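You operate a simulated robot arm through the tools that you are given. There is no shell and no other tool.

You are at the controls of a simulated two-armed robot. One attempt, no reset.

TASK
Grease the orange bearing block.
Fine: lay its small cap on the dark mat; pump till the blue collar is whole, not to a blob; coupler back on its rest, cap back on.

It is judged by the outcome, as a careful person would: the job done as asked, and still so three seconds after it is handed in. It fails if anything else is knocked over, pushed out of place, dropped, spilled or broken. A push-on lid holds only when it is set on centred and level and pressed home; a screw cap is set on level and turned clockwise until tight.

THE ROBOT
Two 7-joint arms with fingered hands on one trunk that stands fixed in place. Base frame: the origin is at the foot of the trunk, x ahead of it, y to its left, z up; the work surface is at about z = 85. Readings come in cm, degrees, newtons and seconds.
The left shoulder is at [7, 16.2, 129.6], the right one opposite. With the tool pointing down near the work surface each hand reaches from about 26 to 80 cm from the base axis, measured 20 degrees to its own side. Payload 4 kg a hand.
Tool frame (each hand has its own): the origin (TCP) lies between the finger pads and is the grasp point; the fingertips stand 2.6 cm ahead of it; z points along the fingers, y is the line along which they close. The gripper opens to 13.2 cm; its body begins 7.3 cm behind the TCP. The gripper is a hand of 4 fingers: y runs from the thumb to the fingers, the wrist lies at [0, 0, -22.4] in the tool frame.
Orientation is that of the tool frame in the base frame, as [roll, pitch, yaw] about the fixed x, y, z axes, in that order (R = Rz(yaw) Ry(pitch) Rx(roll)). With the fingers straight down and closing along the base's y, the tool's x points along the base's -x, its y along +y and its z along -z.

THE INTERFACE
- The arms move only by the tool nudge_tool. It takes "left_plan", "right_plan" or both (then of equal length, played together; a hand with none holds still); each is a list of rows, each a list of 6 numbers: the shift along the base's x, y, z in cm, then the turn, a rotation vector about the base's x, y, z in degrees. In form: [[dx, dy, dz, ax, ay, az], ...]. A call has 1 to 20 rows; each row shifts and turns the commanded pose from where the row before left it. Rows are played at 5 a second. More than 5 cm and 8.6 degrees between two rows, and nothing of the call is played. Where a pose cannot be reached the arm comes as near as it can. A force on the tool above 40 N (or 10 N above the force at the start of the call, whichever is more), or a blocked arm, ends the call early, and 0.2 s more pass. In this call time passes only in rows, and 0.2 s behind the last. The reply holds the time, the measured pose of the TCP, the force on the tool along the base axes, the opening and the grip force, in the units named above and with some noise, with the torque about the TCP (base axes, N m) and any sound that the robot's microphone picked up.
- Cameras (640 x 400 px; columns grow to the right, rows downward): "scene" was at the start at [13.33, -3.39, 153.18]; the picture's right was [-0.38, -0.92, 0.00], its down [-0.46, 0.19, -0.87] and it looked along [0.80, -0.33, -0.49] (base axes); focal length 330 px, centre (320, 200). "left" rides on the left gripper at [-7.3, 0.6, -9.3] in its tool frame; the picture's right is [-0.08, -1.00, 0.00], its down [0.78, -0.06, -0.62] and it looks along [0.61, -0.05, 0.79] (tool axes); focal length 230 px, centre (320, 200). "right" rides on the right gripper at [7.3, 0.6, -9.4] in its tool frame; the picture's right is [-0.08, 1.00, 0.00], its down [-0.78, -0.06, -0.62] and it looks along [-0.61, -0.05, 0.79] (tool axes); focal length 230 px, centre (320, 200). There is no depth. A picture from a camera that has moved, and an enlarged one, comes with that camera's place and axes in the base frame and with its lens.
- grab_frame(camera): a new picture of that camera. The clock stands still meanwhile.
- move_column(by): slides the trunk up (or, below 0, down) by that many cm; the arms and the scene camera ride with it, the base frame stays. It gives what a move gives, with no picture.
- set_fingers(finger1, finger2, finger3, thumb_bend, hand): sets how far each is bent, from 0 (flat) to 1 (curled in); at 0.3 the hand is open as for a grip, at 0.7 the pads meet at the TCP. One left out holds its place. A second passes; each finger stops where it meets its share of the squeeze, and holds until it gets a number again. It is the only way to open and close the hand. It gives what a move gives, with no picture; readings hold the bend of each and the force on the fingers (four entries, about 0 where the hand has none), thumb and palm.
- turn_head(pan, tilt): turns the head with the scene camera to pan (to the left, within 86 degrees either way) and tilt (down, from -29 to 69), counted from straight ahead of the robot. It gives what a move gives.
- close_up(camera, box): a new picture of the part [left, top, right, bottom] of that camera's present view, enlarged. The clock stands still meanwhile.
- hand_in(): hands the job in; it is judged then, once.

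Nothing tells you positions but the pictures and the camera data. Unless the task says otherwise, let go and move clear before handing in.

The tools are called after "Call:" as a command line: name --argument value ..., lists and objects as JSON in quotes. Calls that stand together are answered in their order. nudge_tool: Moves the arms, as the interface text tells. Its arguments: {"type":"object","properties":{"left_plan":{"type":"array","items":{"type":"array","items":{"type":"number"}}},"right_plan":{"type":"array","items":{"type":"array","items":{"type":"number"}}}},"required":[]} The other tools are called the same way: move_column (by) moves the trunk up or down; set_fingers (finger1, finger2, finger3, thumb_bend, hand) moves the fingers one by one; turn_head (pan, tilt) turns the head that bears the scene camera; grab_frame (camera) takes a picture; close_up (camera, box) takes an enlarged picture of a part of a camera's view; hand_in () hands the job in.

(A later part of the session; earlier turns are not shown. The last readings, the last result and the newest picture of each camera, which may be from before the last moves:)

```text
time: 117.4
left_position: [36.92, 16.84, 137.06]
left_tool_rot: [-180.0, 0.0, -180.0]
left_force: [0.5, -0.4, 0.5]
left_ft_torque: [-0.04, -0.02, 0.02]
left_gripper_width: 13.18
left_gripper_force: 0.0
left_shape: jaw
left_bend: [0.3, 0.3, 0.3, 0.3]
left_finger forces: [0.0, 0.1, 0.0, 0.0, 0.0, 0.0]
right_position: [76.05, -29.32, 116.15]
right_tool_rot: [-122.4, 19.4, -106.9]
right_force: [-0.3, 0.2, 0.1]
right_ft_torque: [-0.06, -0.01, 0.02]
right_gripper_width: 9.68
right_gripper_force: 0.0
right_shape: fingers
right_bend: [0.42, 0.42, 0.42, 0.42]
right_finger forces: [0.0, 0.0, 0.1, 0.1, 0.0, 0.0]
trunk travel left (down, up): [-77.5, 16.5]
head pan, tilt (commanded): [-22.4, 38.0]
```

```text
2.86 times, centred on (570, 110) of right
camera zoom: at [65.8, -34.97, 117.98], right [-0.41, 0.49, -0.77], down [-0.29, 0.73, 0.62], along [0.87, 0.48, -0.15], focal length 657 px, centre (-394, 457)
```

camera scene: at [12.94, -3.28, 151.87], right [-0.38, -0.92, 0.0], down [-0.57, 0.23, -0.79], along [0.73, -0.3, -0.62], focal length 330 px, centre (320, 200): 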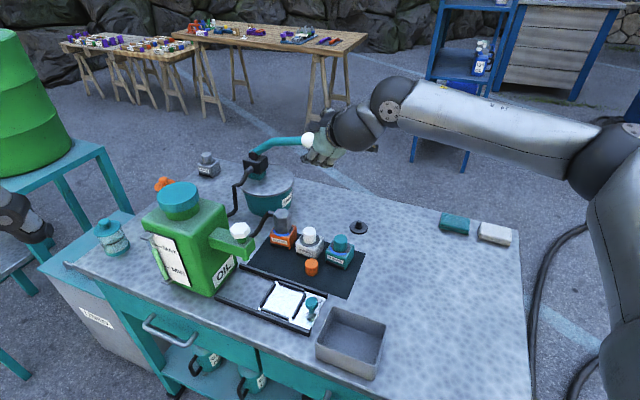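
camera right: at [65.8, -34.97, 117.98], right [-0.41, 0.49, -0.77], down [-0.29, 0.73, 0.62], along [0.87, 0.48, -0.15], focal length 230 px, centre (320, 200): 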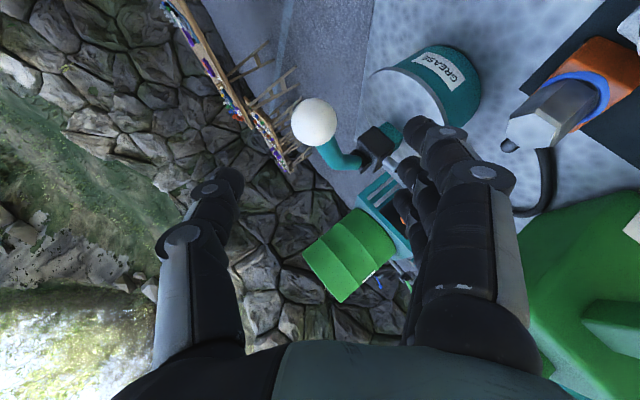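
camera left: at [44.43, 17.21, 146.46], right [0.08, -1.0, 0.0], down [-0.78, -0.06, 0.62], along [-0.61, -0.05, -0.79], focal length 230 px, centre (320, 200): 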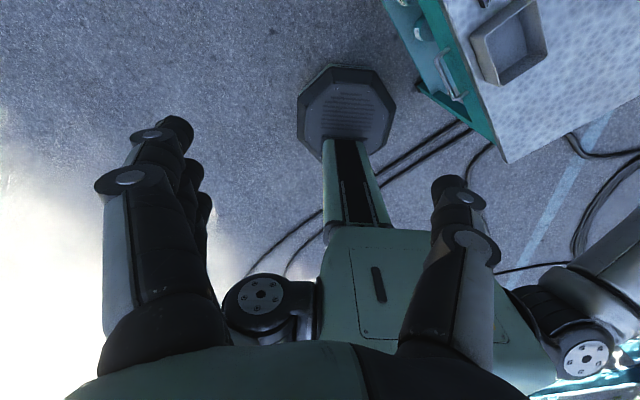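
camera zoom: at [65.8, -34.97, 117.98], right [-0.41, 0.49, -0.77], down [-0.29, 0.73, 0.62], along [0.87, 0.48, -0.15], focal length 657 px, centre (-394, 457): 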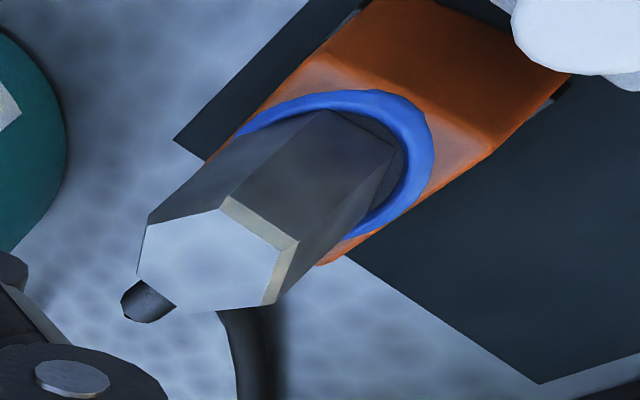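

From this side the blue collar is continuous around the far side too: it is whole. Now I'll turn the hand back to the coupler-gripping orientation along the reverse path.

Call:
nudge_tool --right_plan '[[-0.89, -0.99, -0.17, 3.9, 5.08, -4.25], [-0.89, -0.99, -0.17, 3.9, 5.08, -4.25], [-0.89, -0.99, -0.17, 3.9, 5.08, -4.25], [-0.89, -0.99, -0.17, 3.9, 5.08, -4.25], [-0.89, -0.99, -0.17, 3.9, 5.08, -4.25], [-0.89, -0.99, -0.17, 3.9, 5.08, -4.25], [-0.89, -0.99, -0.17, 3.9, 5.08, -4.25], [-0.89, -0.99, -0.17, 3.9, 5.08, -4.25], [-0.89, -0.99, -0.17, 3.9, 5.08, -4.25]]'

Call:
move_column --by -8

Call:
grab_frame --camera "right"

Call:
grab_frame --camera "scene"

```text
time: 119.4
left_position: [37.16, 17.08, 136.97]
left_tool_rot: [-180.0, 0.0, -180.0]
left_force: [-0.5, -0.5, -0.3]
left_ft_torque: [0.02, -0.03, -0.03]
left_gripper_width: 13.17
left_gripper_force: 0.1
left_shape: jaw
left_bend: [0.3, 0.3, 0.3, 0.3]
left_finger forces: [0.0, 0.0, 0.1, 0.1, 0.0, 0.1]
right_position: [68.36, -38.15, 114.79]
right_tool_rot: [179.6, 10.4, -165.1]
right_force: [-0.8, 0.1, -0.3]
right_ft_torque: [-0.03, 0.02, -0.01]
right_gripper_width: 9.66
right_gripper_force: 0.1
right_shape: fingers
right_bend: [0.42, 0.42, 0.42, 0.42]
right_finger forces: [0.1, 0.0, 0.0, 0.0, 0.1, 0.0]
trunk travel left (down, up): [-77.5, 16.5]
head pan, tilt (commanded): [-22.4, 38.0]
```

```text
time: 120.6
left_position: [37.06, 16.93, 129.15]
left_tool_rot: [-179.9, 0.0, -180.0]
left_force: [0.2, 0.0, -0.2]
left_ft_torque: [0.01, -0.02, 0.02]
left_gripper_width: 13.19
left_gripper_force: 0.0
left_shape: jaw
left_bend: [0.3, 0.3, 0.3, 0.3]
left_finger forces: [0.1, 0.1, 0.0, 0.0, 0.0, 0.1]
right_position: [68.32, -38.2, 106.67]
right_tool_rot: [179.7, 10.5, -164.9]
right_force: [0.0, 0.8, -0.7]
right_ft_torque: [0.0, -0.01, -0.03]
right_gripper_width: 9.64
right_gripper_force: 0.1
right_shape: fingers
right_bend: [0.42, 0.42, 0.42, 0.42]
right_finger forces: [0.1, 0.0, 0.0, 0.0, 0.0, 0.1]
trunk travel left (down, up): [-69.5, 24.5]
head pan, tilt (commanded): [-22.4, 38.0]
```

```text
taken
camera right: at [59.5, -39.98, 114.53], right [-0.19, 0.98, 0.02], down [0.65, 0.11, 0.75], along [0.73, 0.15, -0.66], focal length 230 px, centre (320, 200)
```

right: 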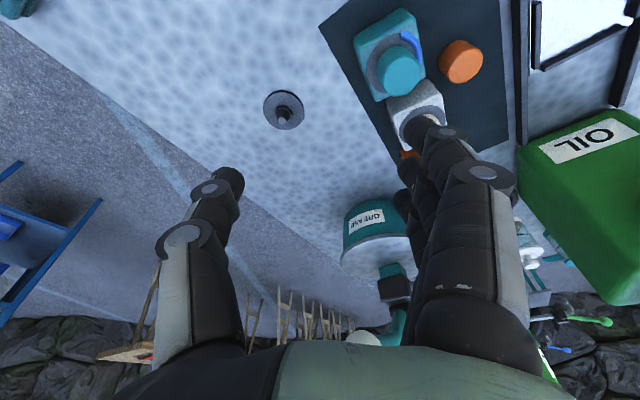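

```text
taken
camera scene: at [12.93, -3.22, 143.87], right [-0.38, -0.92, 0.0], down [-0.57, 0.23, -0.79], along [0.73, -0.3, -0.62], focal length 330 px, centre (320, 200)
```

scene: 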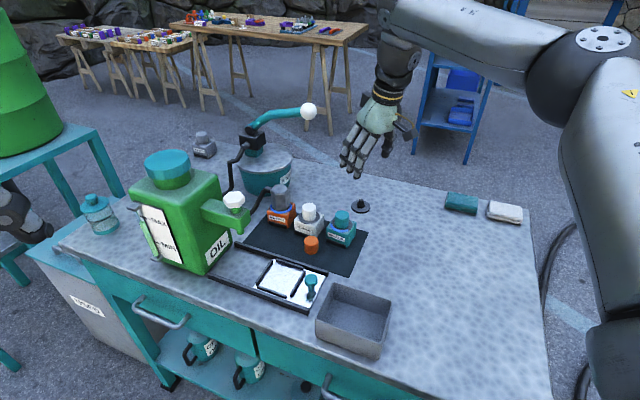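

Everything is in order. I'll reset the finger spread and move back above the coupler on the nipple.

Call:
set_fingers --hand "right" --finger1 0.47 --finger2 0.49 --finger3 0.35 --thumb_bend 0.49

Call:
nudge_tool --right_plan '[[1, 3, -0.5, 0, 0, 0], [1, 3, -0.5, 0, 0, 0], [1, 3, -0.5, 0, 0, 0], [1.5, 3, -0.8, 0, 0, 0], [2, 3, -0.9, 0, 0, 0], [2, 2.5, -1, 0, 0, 0], [1, 1.5, -1, 0, 0, 0], [0, 0, 0, 0, 0, 0]]'

Call:
grab_frame --camera "right"

Call:
close_up --camera "scene" --box '[245, 130, 325, 230]'

```text
time: 121.6
left_position: [37.13, 16.92, 129.09]
left_tool_rot: [-180.0, 0.1, -180.0]
left_force: [-0.4, -0.3, -0.5]
left_ft_torque: [0.0, 0.0, 0.0]
left_gripper_width: 13.18
left_gripper_force: 0.1
left_shape: jaw
left_bend: [0.3, 0.3, 0.3, 0.3]
left_finger forces: [0.0, 0.0, 0.0, 0.1, 0.0, 0.0]
right_position: [68.23, -38.13, 106.71]
right_tool_rot: [179.7, 10.5, -165.0]
right_force: [0.0, -0.5, 0.5]
right_ft_torque: [-0.02, 0.02, -0.01]
right_gripper_width: 7.77
right_gripper_force: 0.0
right_shape: fingers
right_bend: [0.47, 0.49, 0.35, 0.49]
right_finger forces: [0.0, 0.1, 0.0, 0.0, 0.0, 0.2]
trunk travel left (down, up): [-69.5, 24.5]
head pan, tilt (commanded): [-22.4, 38.0]
```

```text
time: 123.4
left_position: [37.1, 17.03, 129.1]
left_tool_rot: [-179.9, -0.1, 179.9]
left_force: [0.5, -0.1, -0.5]
left_ft_torque: [0.01, -0.01, 0.0]
left_gripper_width: 13.18
left_gripper_force: 0.1
left_shape: jaw
left_bend: [0.3, 0.3, 0.3, 0.3]
left_finger forces: [0.0, 0.0, 0.0, 0.0, 0.0, 0.1]
right_position: [77.54, -18.96, 101.44]
right_tool_rot: [179.8, 10.4, -164.9]
right_force: [0.5, -0.3, -0.4]
right_ft_torque: [-0.02, 0.03, 0.01]
right_gripper_width: 7.76
right_gripper_force: 0.0
right_shape: fingers
right_bend: [0.47, 0.49, 0.35, 0.49]
right_finger forces: [0.0, 0.0, 0.0, 0.1, 0.1, 0.0]
trunk travel left (down, up): [-69.5, 24.5]
head pan, tilt (commanded): [-22.4, 38.0]
```

```text
taken
camera right: at [68.83, -20.77, 109.31], right [-0.19, 0.98, 0.02], down [0.65, 0.11, 0.75], along [0.73, 0.15, -0.66], focal length 230 px, centre (320, 200)
```

right: 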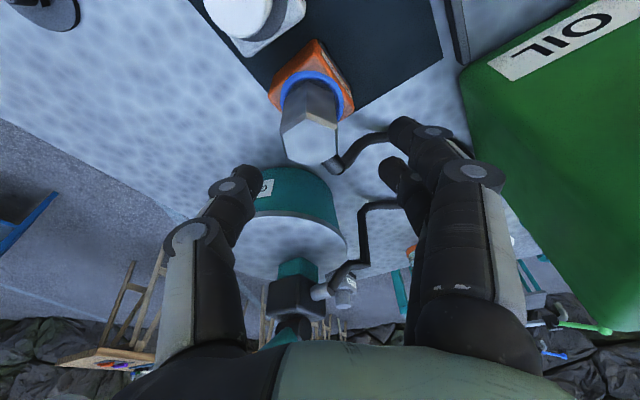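

```text
4.00 times, centred on (285, 180) of scene
camera zoom: at [12.94, -3.17, 143.87], right [-0.38, -0.92, 0.0], down [-0.57, 0.23, -0.79], along [0.73, -0.3, -0.62], focal length 1321 px, centre (460, 280)
```

zoom: 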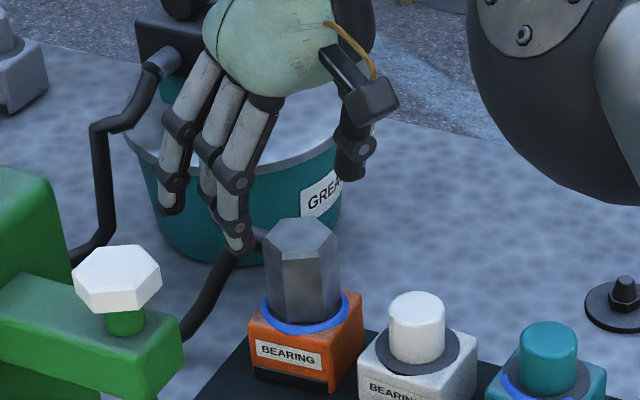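

The coupler and full ring are in view below the hand. I'll line up at the same spot I released from and descend around the coupler.

Call:
nudge_tool --right_plan '[[0.2, -0.15, -1.5, 0, 0, 0], [0.1, -0.1, -1.5, 0, 0, 0], [0, 0, -1.5, 0, 0, 0], [0, 0, -1.4, 0, 0, 0], [0, 0, -0.9, 0, 0, 0], [0, 0, 0, 0, 0, 0]]'

Call:
grab_frame --camera "right"

Call:
close_up --camera "scene" --box '[255, 170, 325, 230]'

```text
time: 124.8
left_position: [37.11, 16.85, 129.11]
left_tool_rot: [180.0, 0.0, -180.0]
left_force: [0.3, 0.1, 0.7]
left_ft_torque: [0.03, 0.0, -0.01]
left_gripper_width: 13.2
left_gripper_force: 0.1
left_shape: jaw
left_bend: [0.3, 0.3, 0.3, 0.3]
left_finger forces: [0.0, 0.0, 0.1, 0.1, 0.0, 0.1]
right_position: [78.26, -19.49, 94.64]
right_tool_rot: [179.7, 10.5, -165.0]
right_force: [0.2, 0.7, 0.4]
right_ft_torque: [0.0, -0.01, 0.01]
right_gripper_width: 7.79
right_gripper_force: 0.1
right_shape: fingers
right_bend: [0.47, 0.49, 0.35, 0.49]
right_finger forces: [0.0, 0.0, 0.0, 0.1, 0.1, 0.1]
trunk travel left (down, up): [-69.5, 24.5]
head pan, tilt (commanded): [-22.4, 38.0]
```

```text
taken
camera right: at [69.31, -21.29, 102.53], right [-0.19, 0.98, 0.02], down [0.65, 0.11, 0.75], along [0.73, 0.15, -0.66], focal length 230 px, centre (320, 200)
```

right: 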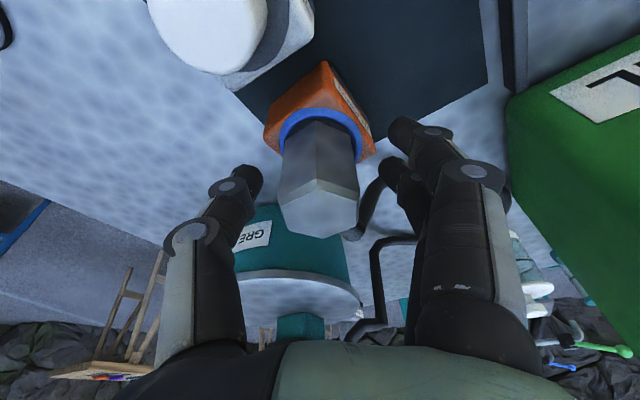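

```text
6.67 times, centred on (290, 200) of scene
camera zoom: at [12.91, -3.22, 143.87], right [-0.38, -0.92, 0.0], down [-0.57, 0.23, -0.79], along [0.73, -0.3, -0.62], focal length 2202 px, centre (520, 200)
```

zoom: 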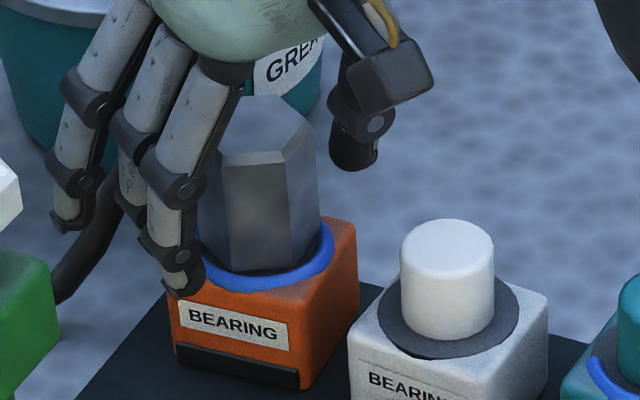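

The coupler is between thumb and fingers; I'll correct the small position drift, then close the thumb and finger 2 as before, keeping finger 1 away from the collar.

Call:
nudge_tool --right_plan '[[-0.3, 0.15, 0.1, 0, 0, 0]]'

Call:
set_fingers --hand "right" --finger2 0.57 --thumb_bend 0.57

Call:
grab_frame --camera "right"

```text
time: 125.2
left_position: [37.05, 16.86, 129.11]
left_tool_rot: [-180.0, 0.0, 180.0]
left_force: [0.8, -0.6, 0.1]
left_ft_torque: [-0.01, 0.01, 0.0]
left_gripper_width: 13.18
left_gripper_force: 0.1
left_shape: jaw
left_bend: [0.3, 0.3, 0.3, 0.3]
left_finger forces: [0.0, 0.0, 0.0, 0.1, 0.1, 0.0]
right_position: [77.87, -19.27, 94.68]
right_tool_rot: [179.7, 10.5, -165.0]
right_force: [0.3, -0.1, 0.0]
right_ft_torque: [0.02, 0.05, 0.01]
right_gripper_width: 7.77
right_gripper_force: 0.0
right_shape: fingers
right_bend: [0.47, 0.49, 0.35, 0.49]
right_finger forces: [0.1, 0.0, 0.0, 0.1, 0.0, 0.1]
trunk travel left (down, up): [-69.5, 24.5]
head pan, tilt (commanded): [-22.4, 38.0]
```

```text
time: 126.2
left_position: [37.07, 16.89, 129.03]
left_tool_rot: [180.0, 0.0, 180.0]
left_force: [-0.1, 0.0, -0.7]
left_ft_torque: [-0.04, -0.01, -0.01]
left_gripper_width: 13.17
left_gripper_force: 0.1
left_shape: jaw
left_bend: [0.3, 0.3, 0.3, 0.3]
left_finger forces: [0.0, 0.1, 0.0, 0.1, 0.0, 0.0]
right_position: [77.87, -19.36, 94.76]
right_tool_rot: [179.6, 10.5, -165.0]
right_force: [-0.5, 0.5, 0.2]
right_ft_torque: [-0.02, -0.04, 0.04]
right_gripper_width: 6.67
right_gripper_force: 0.4
right_shape: fingers
right_bend: [0.47, 0.56, 0.35, 0.56]
right_finger forces: [0.0, 0.0, 0.0, 0.0, 0.2, 0.0]
trunk travel left (down, up): [-69.5, 24.5]
head pan, tilt (commanded): [-22.4, 38.0]
```

```text
taken
camera right: at [69.02, -21.11, 102.65], right [-0.19, 0.98, 0.02], down [0.65, 0.11, 0.75], along [0.73, 0.15, -0.66], focal length 230 px, centre (320, 200)
```

right: 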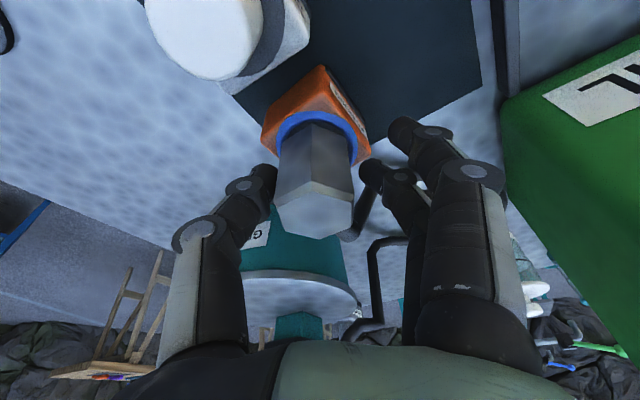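

Thumb is just touching. I'll tighten finger 2 against it and then firm both.

Call:
set_fingers --hand "right" --finger2 0.72 --thumb_bend 0.6

Call:
set_fingers --hand "right" --finger2 0.8 --thumb_bend 0.625

Call:
grab_frame --camera "right"

```text
time: 127.2
left_position: [37.09, 16.88, 129.11]
left_tool_rot: [-180.0, -0.1, -180.0]
left_force: [-0.1, 0.6, 0.5]
left_ft_torque: [0.0, 0.0, 0.01]
left_gripper_width: 13.19
left_gripper_force: 0.1
left_shape: jaw
left_bend: [0.3, 0.3, 0.3, 0.3]
left_finger forces: [0.0, 0.2, 0.1, 0.0, 0.0, 0.0]
right_position: [77.82, -19.23, 94.8]
right_tool_rot: [179.7, 10.5, -165.0]
right_force: [-0.5, 0.8, 0.5]
right_ft_torque: [-0.02, 0.0, 0.02]
right_gripper_width: 6.62
right_gripper_force: 6.1
right_shape: fingers
right_bend: [0.47, 0.62, 0.35, 0.58]
right_finger forces: [0.1, 6.3, 0.1, 0.0, 5.9, 0.1]
trunk travel left (down, up): [-69.5, 24.5]
head pan, tilt (commanded): [-22.4, 38.0]
```

```text
time: 128.2
left_position: [37.14, 16.81, 129.26]
left_tool_rot: [179.9, 0.0, -180.0]
left_force: [0.3, 0.0, 0.4]
left_ft_torque: [0.0, 0.02, 0.01]
left_gripper_width: 13.19
left_gripper_force: 0.1
left_shape: jaw
left_bend: [0.3, 0.3, 0.3, 0.3]
left_finger forces: [0.1, 0.1, 0.0, 0.1, 0.0, 0.0]
right_position: [77.86, -19.21, 94.83]
right_tool_rot: [179.7, 10.5, -165.0]
right_force: [-0.1, 0.8, -0.2]
right_ft_torque: [0.01, -0.02, -0.01]
right_gripper_width: 6.49
right_gripper_force: 6.0
right_shape: fingers
right_bend: [0.47, 0.61, 0.35, 0.59]
right_finger forces: [0.1, 6.4, 0.1, 0.0, 6.3, 0.0]
trunk travel left (down, up): [-69.5, 24.5]
head pan, tilt (commanded): [-22.4, 38.0]
```

```text
taken
camera right: at [69.03, -21.11, 102.63], right [-0.19, 0.98, 0.02], down [0.65, 0.11, 0.75], along [0.73, 0.15, -0.66], focal length 230 px, centre (320, 200)
```

right: 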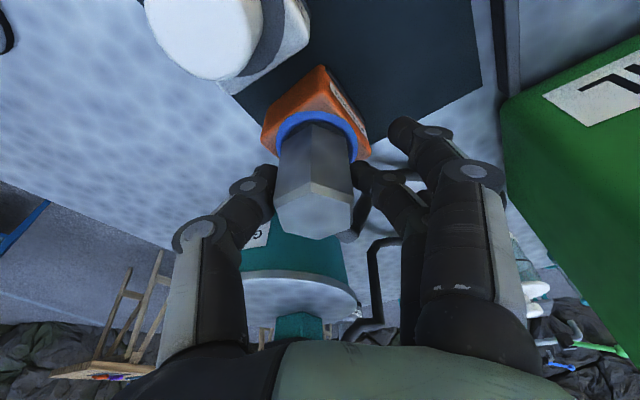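

The grip matches the earlier one. I'll lift the coupler straight off the nipple.

Call:
nudge_tool --right_plan '[[0, 0, 0.4, 0, 0, 0], [0, 0, 0.5, 0, 0, 0]]'

Call:
close_up --camera "scene" --box '[255, 170, 325, 230]'

```text
time: 128.8
left_position: [37.03, 17.04, 129.14]
left_tool_rot: [-179.8, 0.0, -180.0]
left_force: [-0.2, 1.4, 0.4]
left_ft_torque: [-0.04, 0.02, -0.01]
left_gripper_width: 13.2
left_gripper_force: 0.0
left_shape: jaw
left_bend: [0.3, 0.3, 0.3, 0.3]
left_finger forces: [0.0, 0.1, 0.0, 0.0, 0.0, 0.1]
right_position: [77.72, -19.27, 95.78]
right_tool_rot: [179.7, 10.4, -165.0]
right_force: [0.8, 1.3, -1.5]
right_ft_torque: [0.03, 0.03, 0.02]
right_gripper_width: 6.52
right_gripper_force: 6.0
right_shape: fingers
right_bend: [0.47, 0.61, 0.35, 0.59]
right_finger forces: [0.1, 6.3, 0.0, 0.0, 6.3, 0.0]
trunk travel left (down, up): [-69.5, 24.5]
head pan, tilt (commanded): [-22.4, 38.0]
```

```text
6.67 times, centred on (290, 200) of scene
camera zoom: at [12.94, -3.21, 143.87], right [-0.38, -0.92, 0.0], down [-0.57, 0.23, -0.79], along [0.73, -0.3, -0.62], focal length 2202 px, centre (520, 200)
```

zoom: 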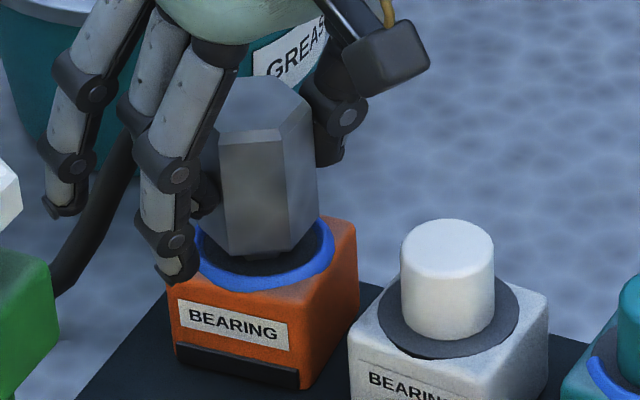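

It lifts cleanly. I'll raise it clear and check the ring and how the coupler hangs.

Call:
nudge_tool --right_plan '[[0, 0, 1.2, 0, 0, 0], [0, 0, 1.5, 0, 0, 0], [0, 0, 1.5, 0, 0, 0], [0, 0, 1.2, 0, 0, 0]]'

Call:
close_up --camera "right" --box '[240, 60, 390, 250]'

Call:
close_up --camera "scene" --box '[255, 150, 325, 240]'

```text
time: 129.8
left_position: [37.23, 16.84, 129.06]
left_tool_rot: [179.9, 0.0, 180.0]
left_force: [0.3, 0.4, -0.2]
left_ft_torque: [0.0, -0.01, -0.02]
left_gripper_width: 13.16
left_gripper_force: 0.1
left_shape: jaw
left_bend: [0.3, 0.3, 0.3, 0.3]
left_finger forces: [0.0, 0.0, 0.0, 0.1, 0.0, 0.1]
right_position: [77.72, -19.31, 101.01]
right_tool_rot: [179.7, 10.5, -164.9]
right_force: [0.8, -0.2, -0.6]
right_ft_torque: [0.01, 0.0, 0.04]
right_gripper_width: 6.49
right_gripper_force: 6.4
right_shape: fingers
right_bend: [0.47, 0.61, 0.35, 0.59]
right_finger forces: [0.1, 6.3, 0.1, 0.0, 6.4, 0.0]
trunk travel left (down, up): [-69.5, 24.5]
head pan, tilt (commanded): [-22.4, 38.0]
```

```text
2.11 times, centred on (315, 155) of right
camera zoom: at [68.93, -21.12, 108.9], right [-0.19, 0.98, 0.02], down [0.65, 0.11, 0.75], along [0.73, 0.15, -0.66], focal length 484 px, centre (330, 295)
```

zoom: 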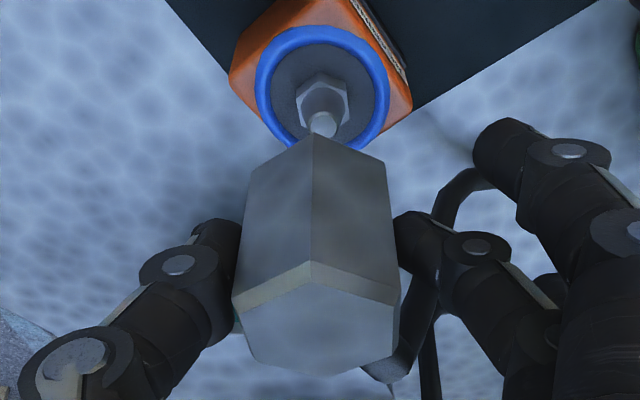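

```text
4.44 times, centred on (290, 195) of scene
camera zoom: at [12.94, -3.17, 143.87], right [-0.38, -0.92, 0.0], down [-0.57, 0.23, -0.79], along [0.73, -0.3, -0.62], focal length 1468 px, centre (453, 222)
```

zoom: 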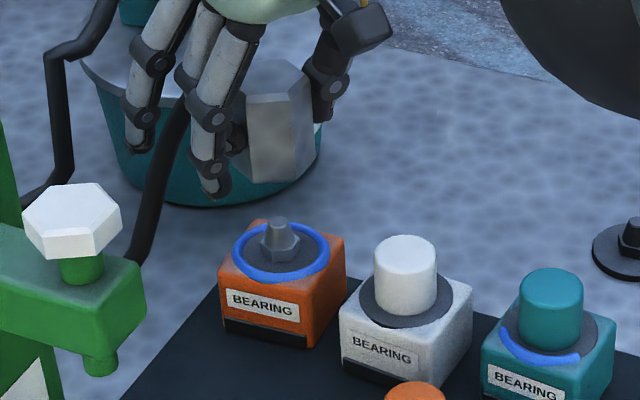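

The ring is clean and whole. Now I'll carry the coupler back to above its rest.

Call:
nudge_tool --right_plan '[[-0.3, -1.5, 0.5, 0, 0, 0], [-1, -2.5, 0.3, 0, 0, 0], [-0.9, -3, 0, 0, 0, 0], [-0.5, -3, 0, 0, 0, 0], [-0.2, -3, 0, 0, 0, 0], [0, -3, 0, 0, 0, 0], [0, -3, 0, 0, 0, 0], [0, -2, -0.5, 0, 0, 0], [0, -1, -0.5, 0, 0, 0], [0, 0, -1, 0, 0, 0], [0, 0, 0, 0, 0, 0]]'

Call:
grab_frame --camera "right"

Call:
close_up --camera "right" --box '[240, 60, 390, 250]'

Call:
close_up --camera "scene" --box '[315, 140, 405, 230]'

```text
time: 132.2
left_position: [37.12, 16.88, 129.04]
left_tool_rot: [179.9, 0.0, 180.0]
left_force: [-0.1, -0.5, -0.4]
left_ft_torque: [0.01, -0.01, -0.02]
left_gripper_width: 13.19
left_gripper_force: 0.0
left_shape: jaw
left_bend: [0.3, 0.3, 0.3, 0.3]
left_finger forces: [0.0, 0.0, 0.0, 0.0, 0.1, 0.0]
right_position: [74.67, -40.73, 99.87]
right_tool_rot: [179.6, 10.5, -165.0]
right_force: [-0.3, 0.2, -0.6]
right_ft_torque: [-0.01, 0.02, 0.01]
right_gripper_width: 6.51
right_gripper_force: 6.2
right_shape: fingers
right_bend: [0.47, 0.61, 0.35, 0.59]
right_finger forces: [0.0, 6.4, 0.0, 0.0, 6.4, 0.0]
right hand out of reach, approached as far as the arm can: row 9
trunk travel left (down, up): [-69.5, 24.5]
head pan, tilt (commanded): [-22.4, 38.0]
```

```text
taken
camera right: at [65.92, -42.52, 107.7], right [-0.19, 0.98, 0.02], down [0.65, 0.11, 0.75], along [0.73, 0.15, -0.66], focal length 230 px, centre (320, 200)
```

right: 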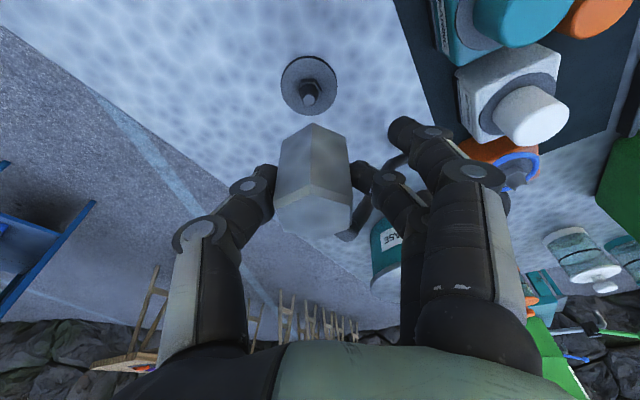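

```text
2.11 times, centred on (315, 155) of right
camera zoom: at [65.92, -42.52, 107.7], right [-0.19, 0.98, 0.02], down [0.65, 0.11, 0.75], along [0.73, 0.15, -0.66], focal length 484 px, centre (330, 295)
```

zoom: 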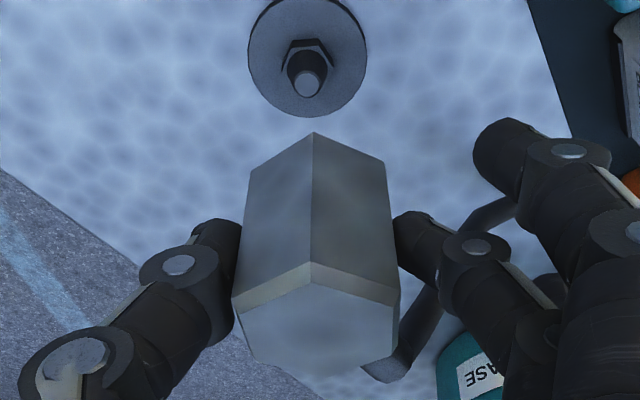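

```text
4.44 times, centred on (360, 185) of scene
camera zoom: at [12.96, -3.24, 143.86], right [-0.38, -0.92, 0.0], down [-0.57, 0.23, -0.79], along [0.73, -0.3, -0.62], focal length 1468 px, centre (142, 267)
```

zoom: 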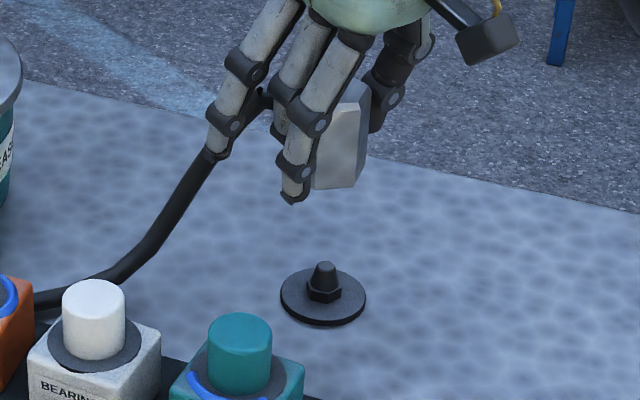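

Comparing nipple and peg in the same camera, the seat for the hand should be at about (75.27, -41.24). I'll descend a little and move there.

Call:
nudge_tool --right_plan '[[0.1, -0.1, -1.5, 0, 0, 0], [0.2, -0.2, -1.2, 0, 0, 0], [0.3, -0.2, -0.5, 0, 0, 0], [0, 0, 0, 0, 0, 0]]'

Call:
close_up --camera "right" --box '[240, 60, 390, 250]'

Call:
close_up --camera "scene" --box '[320, 150, 400, 230]'

```text
time: 133.2
left_position: [37.16, 16.9, 129.15]
left_tool_rot: [179.9, 0.0, -180.0]
left_force: [-0.1, 0.4, -0.6]
left_ft_torque: [0.01, -0.03, -0.01]
left_gripper_width: 13.22
left_gripper_force: 0.2
left_shape: jaw
left_bend: [0.3, 0.3, 0.3, 0.3]
left_finger forces: [0.0, 0.0, 0.0, 0.0, 0.0, 0.0]
right_position: [75.39, -41.23, 96.58]
right_tool_rot: [179.7, 10.5, -165.0]
right_force: [0.4, 0.7, -2.0]
right_ft_torque: [-0.01, -0.02, -0.01]
right_gripper_width: 6.52
right_gripper_force: 6.1
right_shape: fingers
right_bend: [0.47, 0.61, 0.35, 0.59]
right_finger forces: [0.0, 6.3, 0.0, 0.0, 6.4, 0.0]
trunk travel left (down, up): [-69.5, 24.5]
head pan, tilt (commanded): [-22.4, 38.0]
```

```text
2.11 times, centred on (315, 155) of right
camera zoom: at [66.46, -43.02, 104.47], right [-0.19, 0.98, 0.02], down [0.65, 0.11, 0.75], along [0.73, 0.15, -0.66], focal length 484 px, centre (330, 295)
```

zoom: 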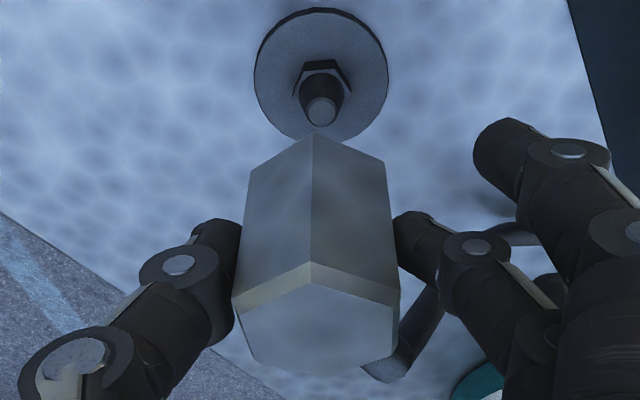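

```text
5.00 times, centred on (360, 190) of scene
camera zoom: at [12.95, -3.25, 143.86], right [-0.38, -0.92, 0.0], down [-0.57, 0.23, -0.79], along [0.73, -0.3, -0.62], focal length 1651 px, centre (120, 250)
```

zoom: 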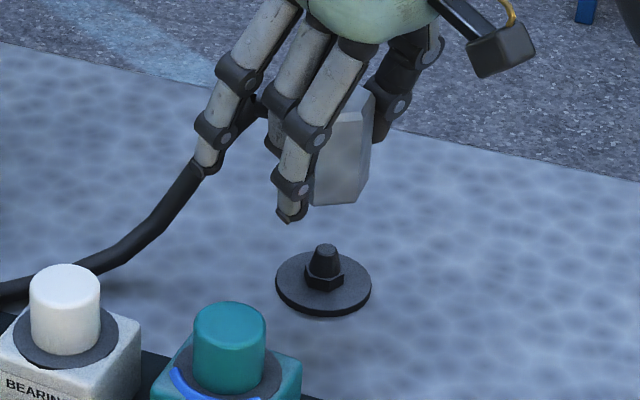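

The view matches what I saw directly above the nipple, so alignment is good. I'll lower it in stages.

Call:
nudge_tool --right_plan '[[0, 0, -1.2, 0, 0, 0], [0, 0, -1.2, 0, 0, 0], [0, 0, -0.8, 0, 0, 0], [0, 0, 0, 0, 0, 0]]'

Call:
close_up --camera "right" --box '[240, 60, 390, 250]'

Call:
close_up --camera "scene" --box '[320, 150, 400, 230]'

```text
time: 134.2
left_position: [37.22, 16.94, 129.05]
left_tool_rot: [-179.9, 0.1, -179.9]
left_force: [-0.5, -0.3, 1.0]
left_ft_torque: [0.01, 0.01, -0.02]
left_gripper_width: 13.17
left_gripper_force: 0.1
left_shape: jaw
left_bend: [0.3, 0.3, 0.3, 0.3]
left_finger forces: [0.1, 0.0, 0.0, 0.0, 0.1, 0.0]
right_position: [75.22, -41.22, 93.43]
right_tool_rot: [179.6, 10.5, -165.0]
right_force: [-0.3, -0.1, -1.2]
right_ft_torque: [0.0, 0.0, 0.0]
right_gripper_width: 6.52
right_gripper_force: 6.5
right_shape: fingers
right_bend: [0.47, 0.61, 0.35, 0.59]
right_finger forces: [0.1, 6.3, 0.0, 0.0, 6.4, 0.0]
trunk travel left (down, up): [-69.5, 24.5]
head pan, tilt (commanded): [-22.4, 38.0]
```

```text
2.11 times, centred on (315, 155) of right
camera zoom: at [66.46, -43.02, 101.24], right [-0.19, 0.98, 0.02], down [0.65, 0.11, 0.75], along [0.73, 0.15, -0.66], focal length 484 px, centre (330, 295)
```

zoom: 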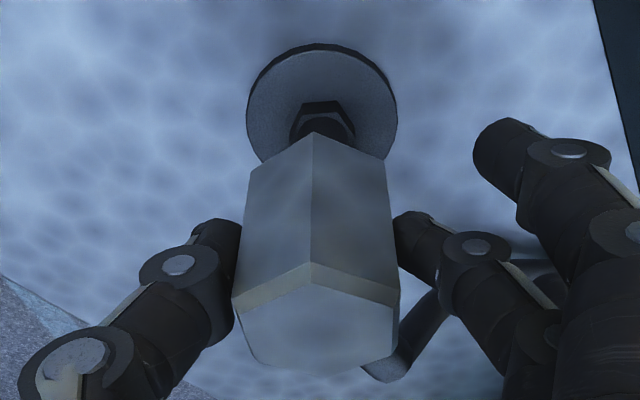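

```text
5.00 times, centred on (360, 190) of scene
camera zoom: at [12.95, -3.23, 143.86], right [-0.38, -0.92, 0.0], down [-0.57, 0.23, -0.79], along [0.73, -0.3, -0.62], focal length 1651 px, centre (120, 250)
```

zoom: 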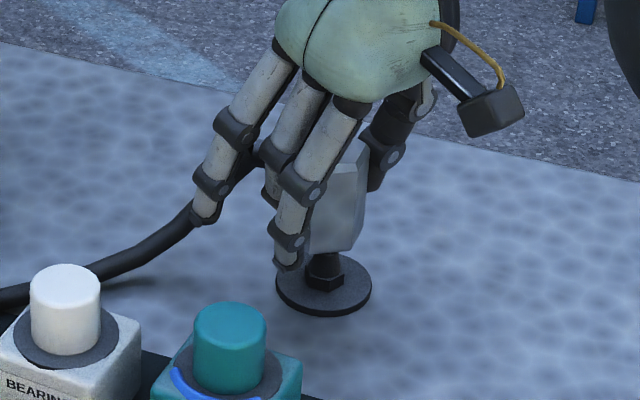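

Aligned in both views. Continuing down over the peg in small steps.

Call:
nudge_tool --right_plan '[[0, 0, -0.6, 0, 0, 0], [0, 0, -0.6, 0, 0, 0], [0, 0, -0.6, 0, 0, 0]]'

Call:
close_up --camera "right" --box '[240, 60, 390, 250]'

Call:
close_up --camera "scene" --box '[320, 150, 400, 230]'

```text
time: 135.0
left_position: [37.18, 16.86, 129.15]
left_tool_rot: [180.0, 0.0, -179.9]
left_force: [0.7, -0.1, -0.2]
left_ft_torque: [0.0, 0.0, 0.02]
left_gripper_width: 13.19
left_gripper_force: 0.1
left_shape: jaw
left_bend: [0.3, 0.3, 0.3, 0.3]
left_finger forces: [0.0, 0.1, 0.0, 0.1, 0.0, 0.0]
right_position: [75.33, -41.16, 91.52]
right_tool_rot: [179.7, 10.5, -164.9]
right_force: [-0.6, 0.6, -1.8]
right_ft_torque: [0.01, 0.05, 0.03]
right_gripper_width: 6.49
right_gripper_force: 6.2
right_shape: fingers
right_bend: [0.47, 0.61, 0.35, 0.59]
right_finger forces: [0.0, 6.3, 0.0, 0.0, 6.5, 0.0]
trunk travel left (down, up): [-69.5, 24.5]
head pan, tilt (commanded): [-22.4, 38.0]
```

```text
2.11 times, centred on (315, 155) of right
camera zoom: at [66.49, -43.04, 99.46], right [-0.19, 0.98, 0.02], down [0.65, 0.11, 0.75], along [0.73, 0.15, -0.66], focal length 484 px, centre (330, 295)
```

zoom: 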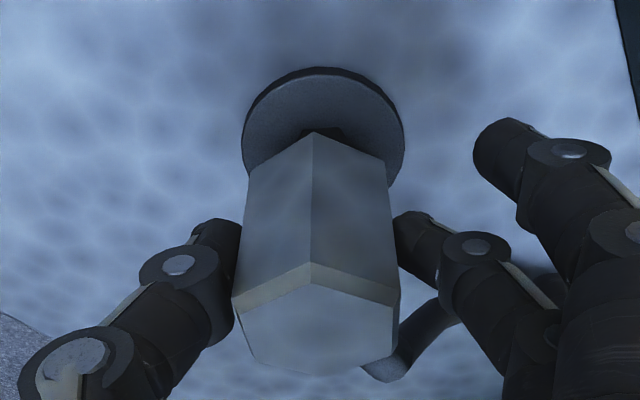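

```text
5.00 times, centred on (360, 190) of scene
camera zoom: at [12.97, -3.24, 143.86], right [-0.38, -0.92, 0.0], down [-0.57, 0.23, -0.79], along [0.73, -0.3, -0.62], focal length 1651 px, centre (120, 250)
```

zoom: 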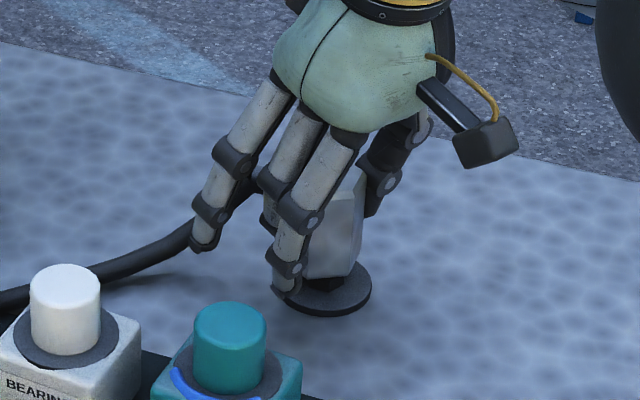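

Still free. I'll continue to seat contact in finer steps.

Call:
nudge_tool --right_plan '[[0, 0, -0.4, 0, 0, 0], [0, 0, -0.4, 0, 0, 0], [0, 0, -0.3, 0, 0, 0], [0, 0, -0.2, 0, 0, 0]]'

Call:
close_up --camera "right" --box '[240, 60, 390, 250]'

Call:
close_up --camera "scene" --box '[320, 150, 400, 230]'

```text
time: 136.0
left_position: [37.04, 17.0, 129.15]
left_tool_rot: [-180.0, 0.0, 180.0]
left_force: [0.4, 0.9, 0.3]
left_ft_torque: [-0.01, 0.0, 0.0]
left_gripper_width: 13.18
left_gripper_force: 0.1
left_shape: jaw
left_bend: [0.3, 0.3, 0.3, 0.3]
left_finger forces: [0.1, 0.0, 0.0, 0.1, 0.0, 0.1]
right_position: [75.25, -41.27, 90.52]
right_tool_rot: [179.8, 10.5, -164.9]
right_force: [-1.8, -0.4, 2.1]
right_ft_torque: [-0.04, -0.03, -0.01]
right_gripper_width: 6.49
right_gripper_force: 7.0
right_shape: fingers
right_bend: [0.47, 0.61, 0.35, 0.59]
right_finger forces: [0.0, 7.2, 0.0, 0.0, 6.7, 0.0]
trunk travel left (down, up): [-69.5, 24.5]
head pan, tilt (commanded): [-22.4, 38.0]
```

```text
2.11 times, centred on (315, 155) of right
camera zoom: at [66.42, -43.05, 98.3], right [-0.19, 0.98, 0.02], down [0.65, 0.11, 0.75], along [0.73, 0.15, -0.66], focal length 484 px, centre (330, 295)
```

zoom: 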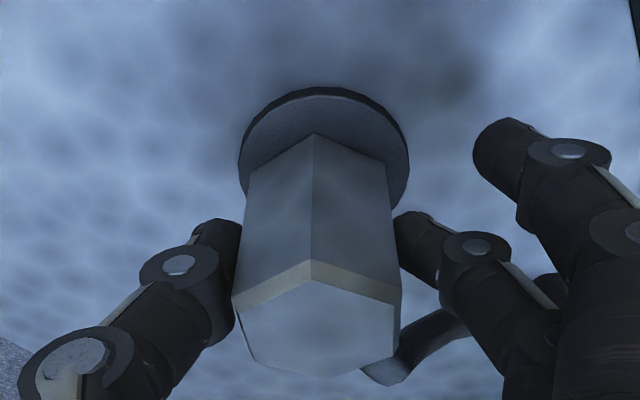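

```text
5.00 times, centred on (360, 190) of scene
camera zoom: at [12.84, -3.19, 143.88], right [-0.38, -0.92, 0.0], down [-0.57, 0.23, -0.79], along [0.73, -0.3, -0.62], focal length 1651 px, centre (120, 250)
```

zoom: 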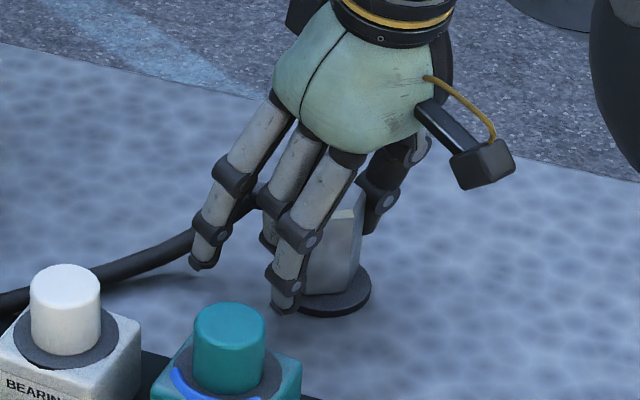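

Contact came at the expected height, with the coupler sitting flat on its disc. I'll press lightly to confirm, then release.

Call:
nudge_tool --right_plan '[[0, 0, -0.15, 0, 0, 0], [0, 0, 0, 0, 0, 0]]'

Call:
set_fingers --hand "right" --finger2 0.56 --thumb_bend 0.55

Call:
close_up --camera "right" --box '[240, 60, 390, 250]'

```text
time: 136.6
left_position: [36.99, 16.78, 129.0]
left_tool_rot: [-179.9, 0.0, 180.0]
left_force: [-0.1, 0.4, -0.5]
left_ft_torque: [0.01, -0.01, -0.01]
left_gripper_width: 13.21
left_gripper_force: 0.0
left_shape: jaw
left_bend: [0.3, 0.3, 0.3, 0.3]
left_finger forces: [0.2, 0.0, 0.1, 0.0, 0.1, 0.0]
right_position: [75.18, -41.31, 90.43]
right_tool_rot: [179.7, 10.6, -165.0]
right_force: [-2.0, 0.5, 7.1]
right_ft_torque: [-0.06, -0.03, -0.01]
right_gripper_width: 6.48
right_gripper_force: 8.0
right_shape: fingers
right_bend: [0.47, 0.61, 0.35, 0.59]
right_finger forces: [0.0, 7.9, 0.0, 0.0, 7.6, 0.0]
trunk travel left (down, up): [-69.5, 24.5]
head pan, tilt (commanded): [-22.4, 38.0]
```

```text
time: 137.6
left_position: [37.14, 16.81, 129.0]
left_tool_rot: [-180.0, 0.0, -180.0]
left_force: [-0.6, 0.7, 0.1]
left_ft_torque: [0.0, 0.01, 0.01]
left_gripper_width: 13.17
left_gripper_force: 0.1
left_shape: jaw
left_bend: [0.3, 0.3, 0.3, 0.3]
left_finger forces: [0.0, 0.0, 0.0, 0.1, 0.1, 0.0]
right_position: [75.13, -41.27, 90.26]
right_tool_rot: [179.7, 10.6, -165.0]
right_force: [0.2, 0.7, 0.5]
right_ft_torque: [0.04, -0.02, -0.02]
right_gripper_width: 6.74
right_gripper_force: 0.1
right_shape: fingers
right_bend: [0.47, 0.56, 0.35, 0.55]
right_finger forces: [0.0, 0.0, 0.0, 0.1, 0.1, 0.0]
trunk travel left (down, up): [-69.5, 24.5]
head pan, tilt (commanded): [-22.4, 38.0]
```

```text
2.11 times, centred on (315, 155) of right
camera zoom: at [66.46, -43.06, 98.05], right [-0.19, 0.98, 0.02], down [0.65, 0.11, 0.75], along [0.73, 0.15, -0.66], focal length 484 px, centre (330, 295)
```

zoom: 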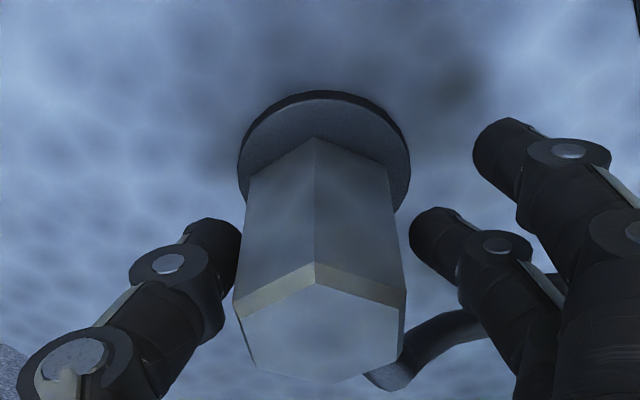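

The coupler stands on its rest. I'll open wider and lift away straight up.

Call:
set_fingers --hand "right" --finger2 0.49 --thumb_bend 0.49

Call:
nudge_tool --right_plan '[[0, 0, 1, 0, 0, 0], [0, 0, 2, 0, 0, 0], [-0.5, 0, 2.5, 0, 0, 0], [-1, 0, 2.5, 0, 0, 0], [-2, 0, 2.5, 0, 0, 0], [-3, 0, 2.5, 0, 0, 0]]'

Call:
grab_frame --camera "scene"

Call:
close_up --camera "scene" --box '[240, 150, 400, 270]'

Call:
grab_frame --camera "right"

```text
time: 138.6
left_position: [37.13, 16.92, 129.03]
left_tool_rot: [-179.9, 0.0, 179.9]
left_force: [0.3, 0.5, -0.6]
left_ft_torque: [-0.02, -0.03, 0.02]
left_gripper_width: 13.16
left_gripper_force: 0.0
left_shape: jaw
left_bend: [0.3, 0.3, 0.3, 0.3]
left_finger forces: [0.0, 0.0, 0.0, 0.0, 0.1, 0.0]
right_position: [75.2, -41.29, 90.35]
right_tool_rot: [179.8, 10.5, -165.0]
right_force: [0.6, 0.1, -0.5]
right_ft_torque: [0.04, -0.01, 0.0]
right_gripper_width: 7.69
right_gripper_force: 0.0
right_shape: fingers
right_bend: [0.47, 0.49, 0.35, 0.49]
right_finger forces: [0.1, 0.0, 0.0, 0.1, 0.0, 0.0]
trunk travel left (down, up): [-69.5, 24.5]
head pan, tilt (commanded): [-22.4, 38.0]
```

```text
time: 140.0
left_position: [36.76, 16.81, 129.16]
left_tool_rot: [179.9, 0.1, -180.0]
left_force: [-0.8, 0.0, -0.1]
left_ft_torque: [-0.03, -0.02, -0.02]
left_gripper_width: 13.18
left_gripper_force: 0.0
left_shape: jaw
left_bend: [0.3, 0.3, 0.3, 0.3]
left_finger forces: [0.0, 0.0, 0.1, 0.0, 0.0, 0.0]
right_position: [68.58, -41.34, 103.31]
right_tool_rot: [179.7, 10.6, -164.9]
right_force: [-0.4, -0.1, -0.2]
right_ft_torque: [-0.03, -0.01, 0.0]
right_gripper_width: 7.76
right_gripper_force: 0.0
right_shape: fingers
right_bend: [0.47, 0.49, 0.35, 0.49]
right_finger forces: [0.0, 0.0, 0.0, 0.0, 0.1, 0.1]
trunk travel left (down, up): [-69.5, 24.5]
head pan, tilt (commanded): [-22.4, 38.0]
```

```text
taken
camera scene: at [12.68, -3.35, 143.89], right [-0.38, -0.92, 0.0], down [-0.57, 0.24, -0.79], along [0.73, -0.3, -0.61], focal length 330 px, centre (320, 200)
```

scene: 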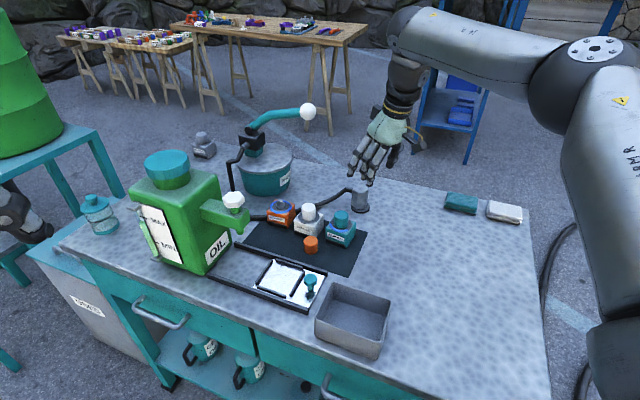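

```text
3.33 times, centred on (320, 210) of scene
camera zoom: at [12.68, -3.35, 143.89], right [-0.38, -0.92, 0.0], down [-0.57, 0.24, -0.79], along [0.73, -0.3, -0.61], focal length 1101 px, centre (320, 167)
```

zoom: 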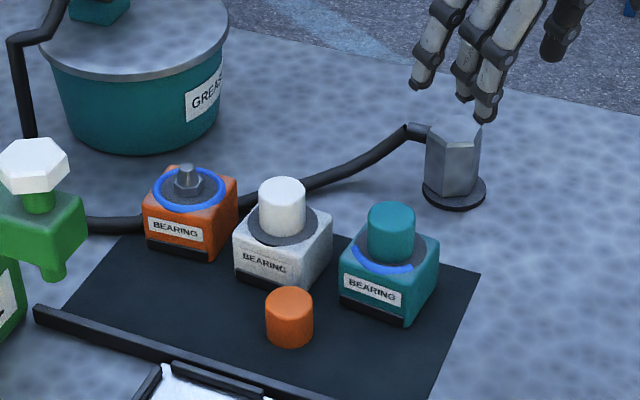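

```text
taken
camera right: at [59.74, -43.15, 111.19], right [-0.19, 0.98, 0.02], down [0.65, 0.11, 0.75], along [0.73, 0.15, -0.66], focal length 230 px, centre (320, 200)
```

right: 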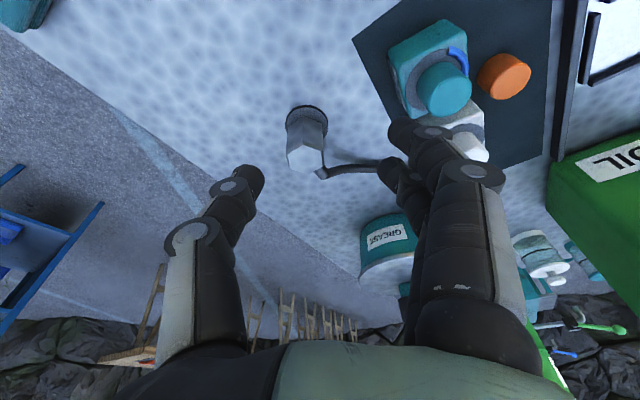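

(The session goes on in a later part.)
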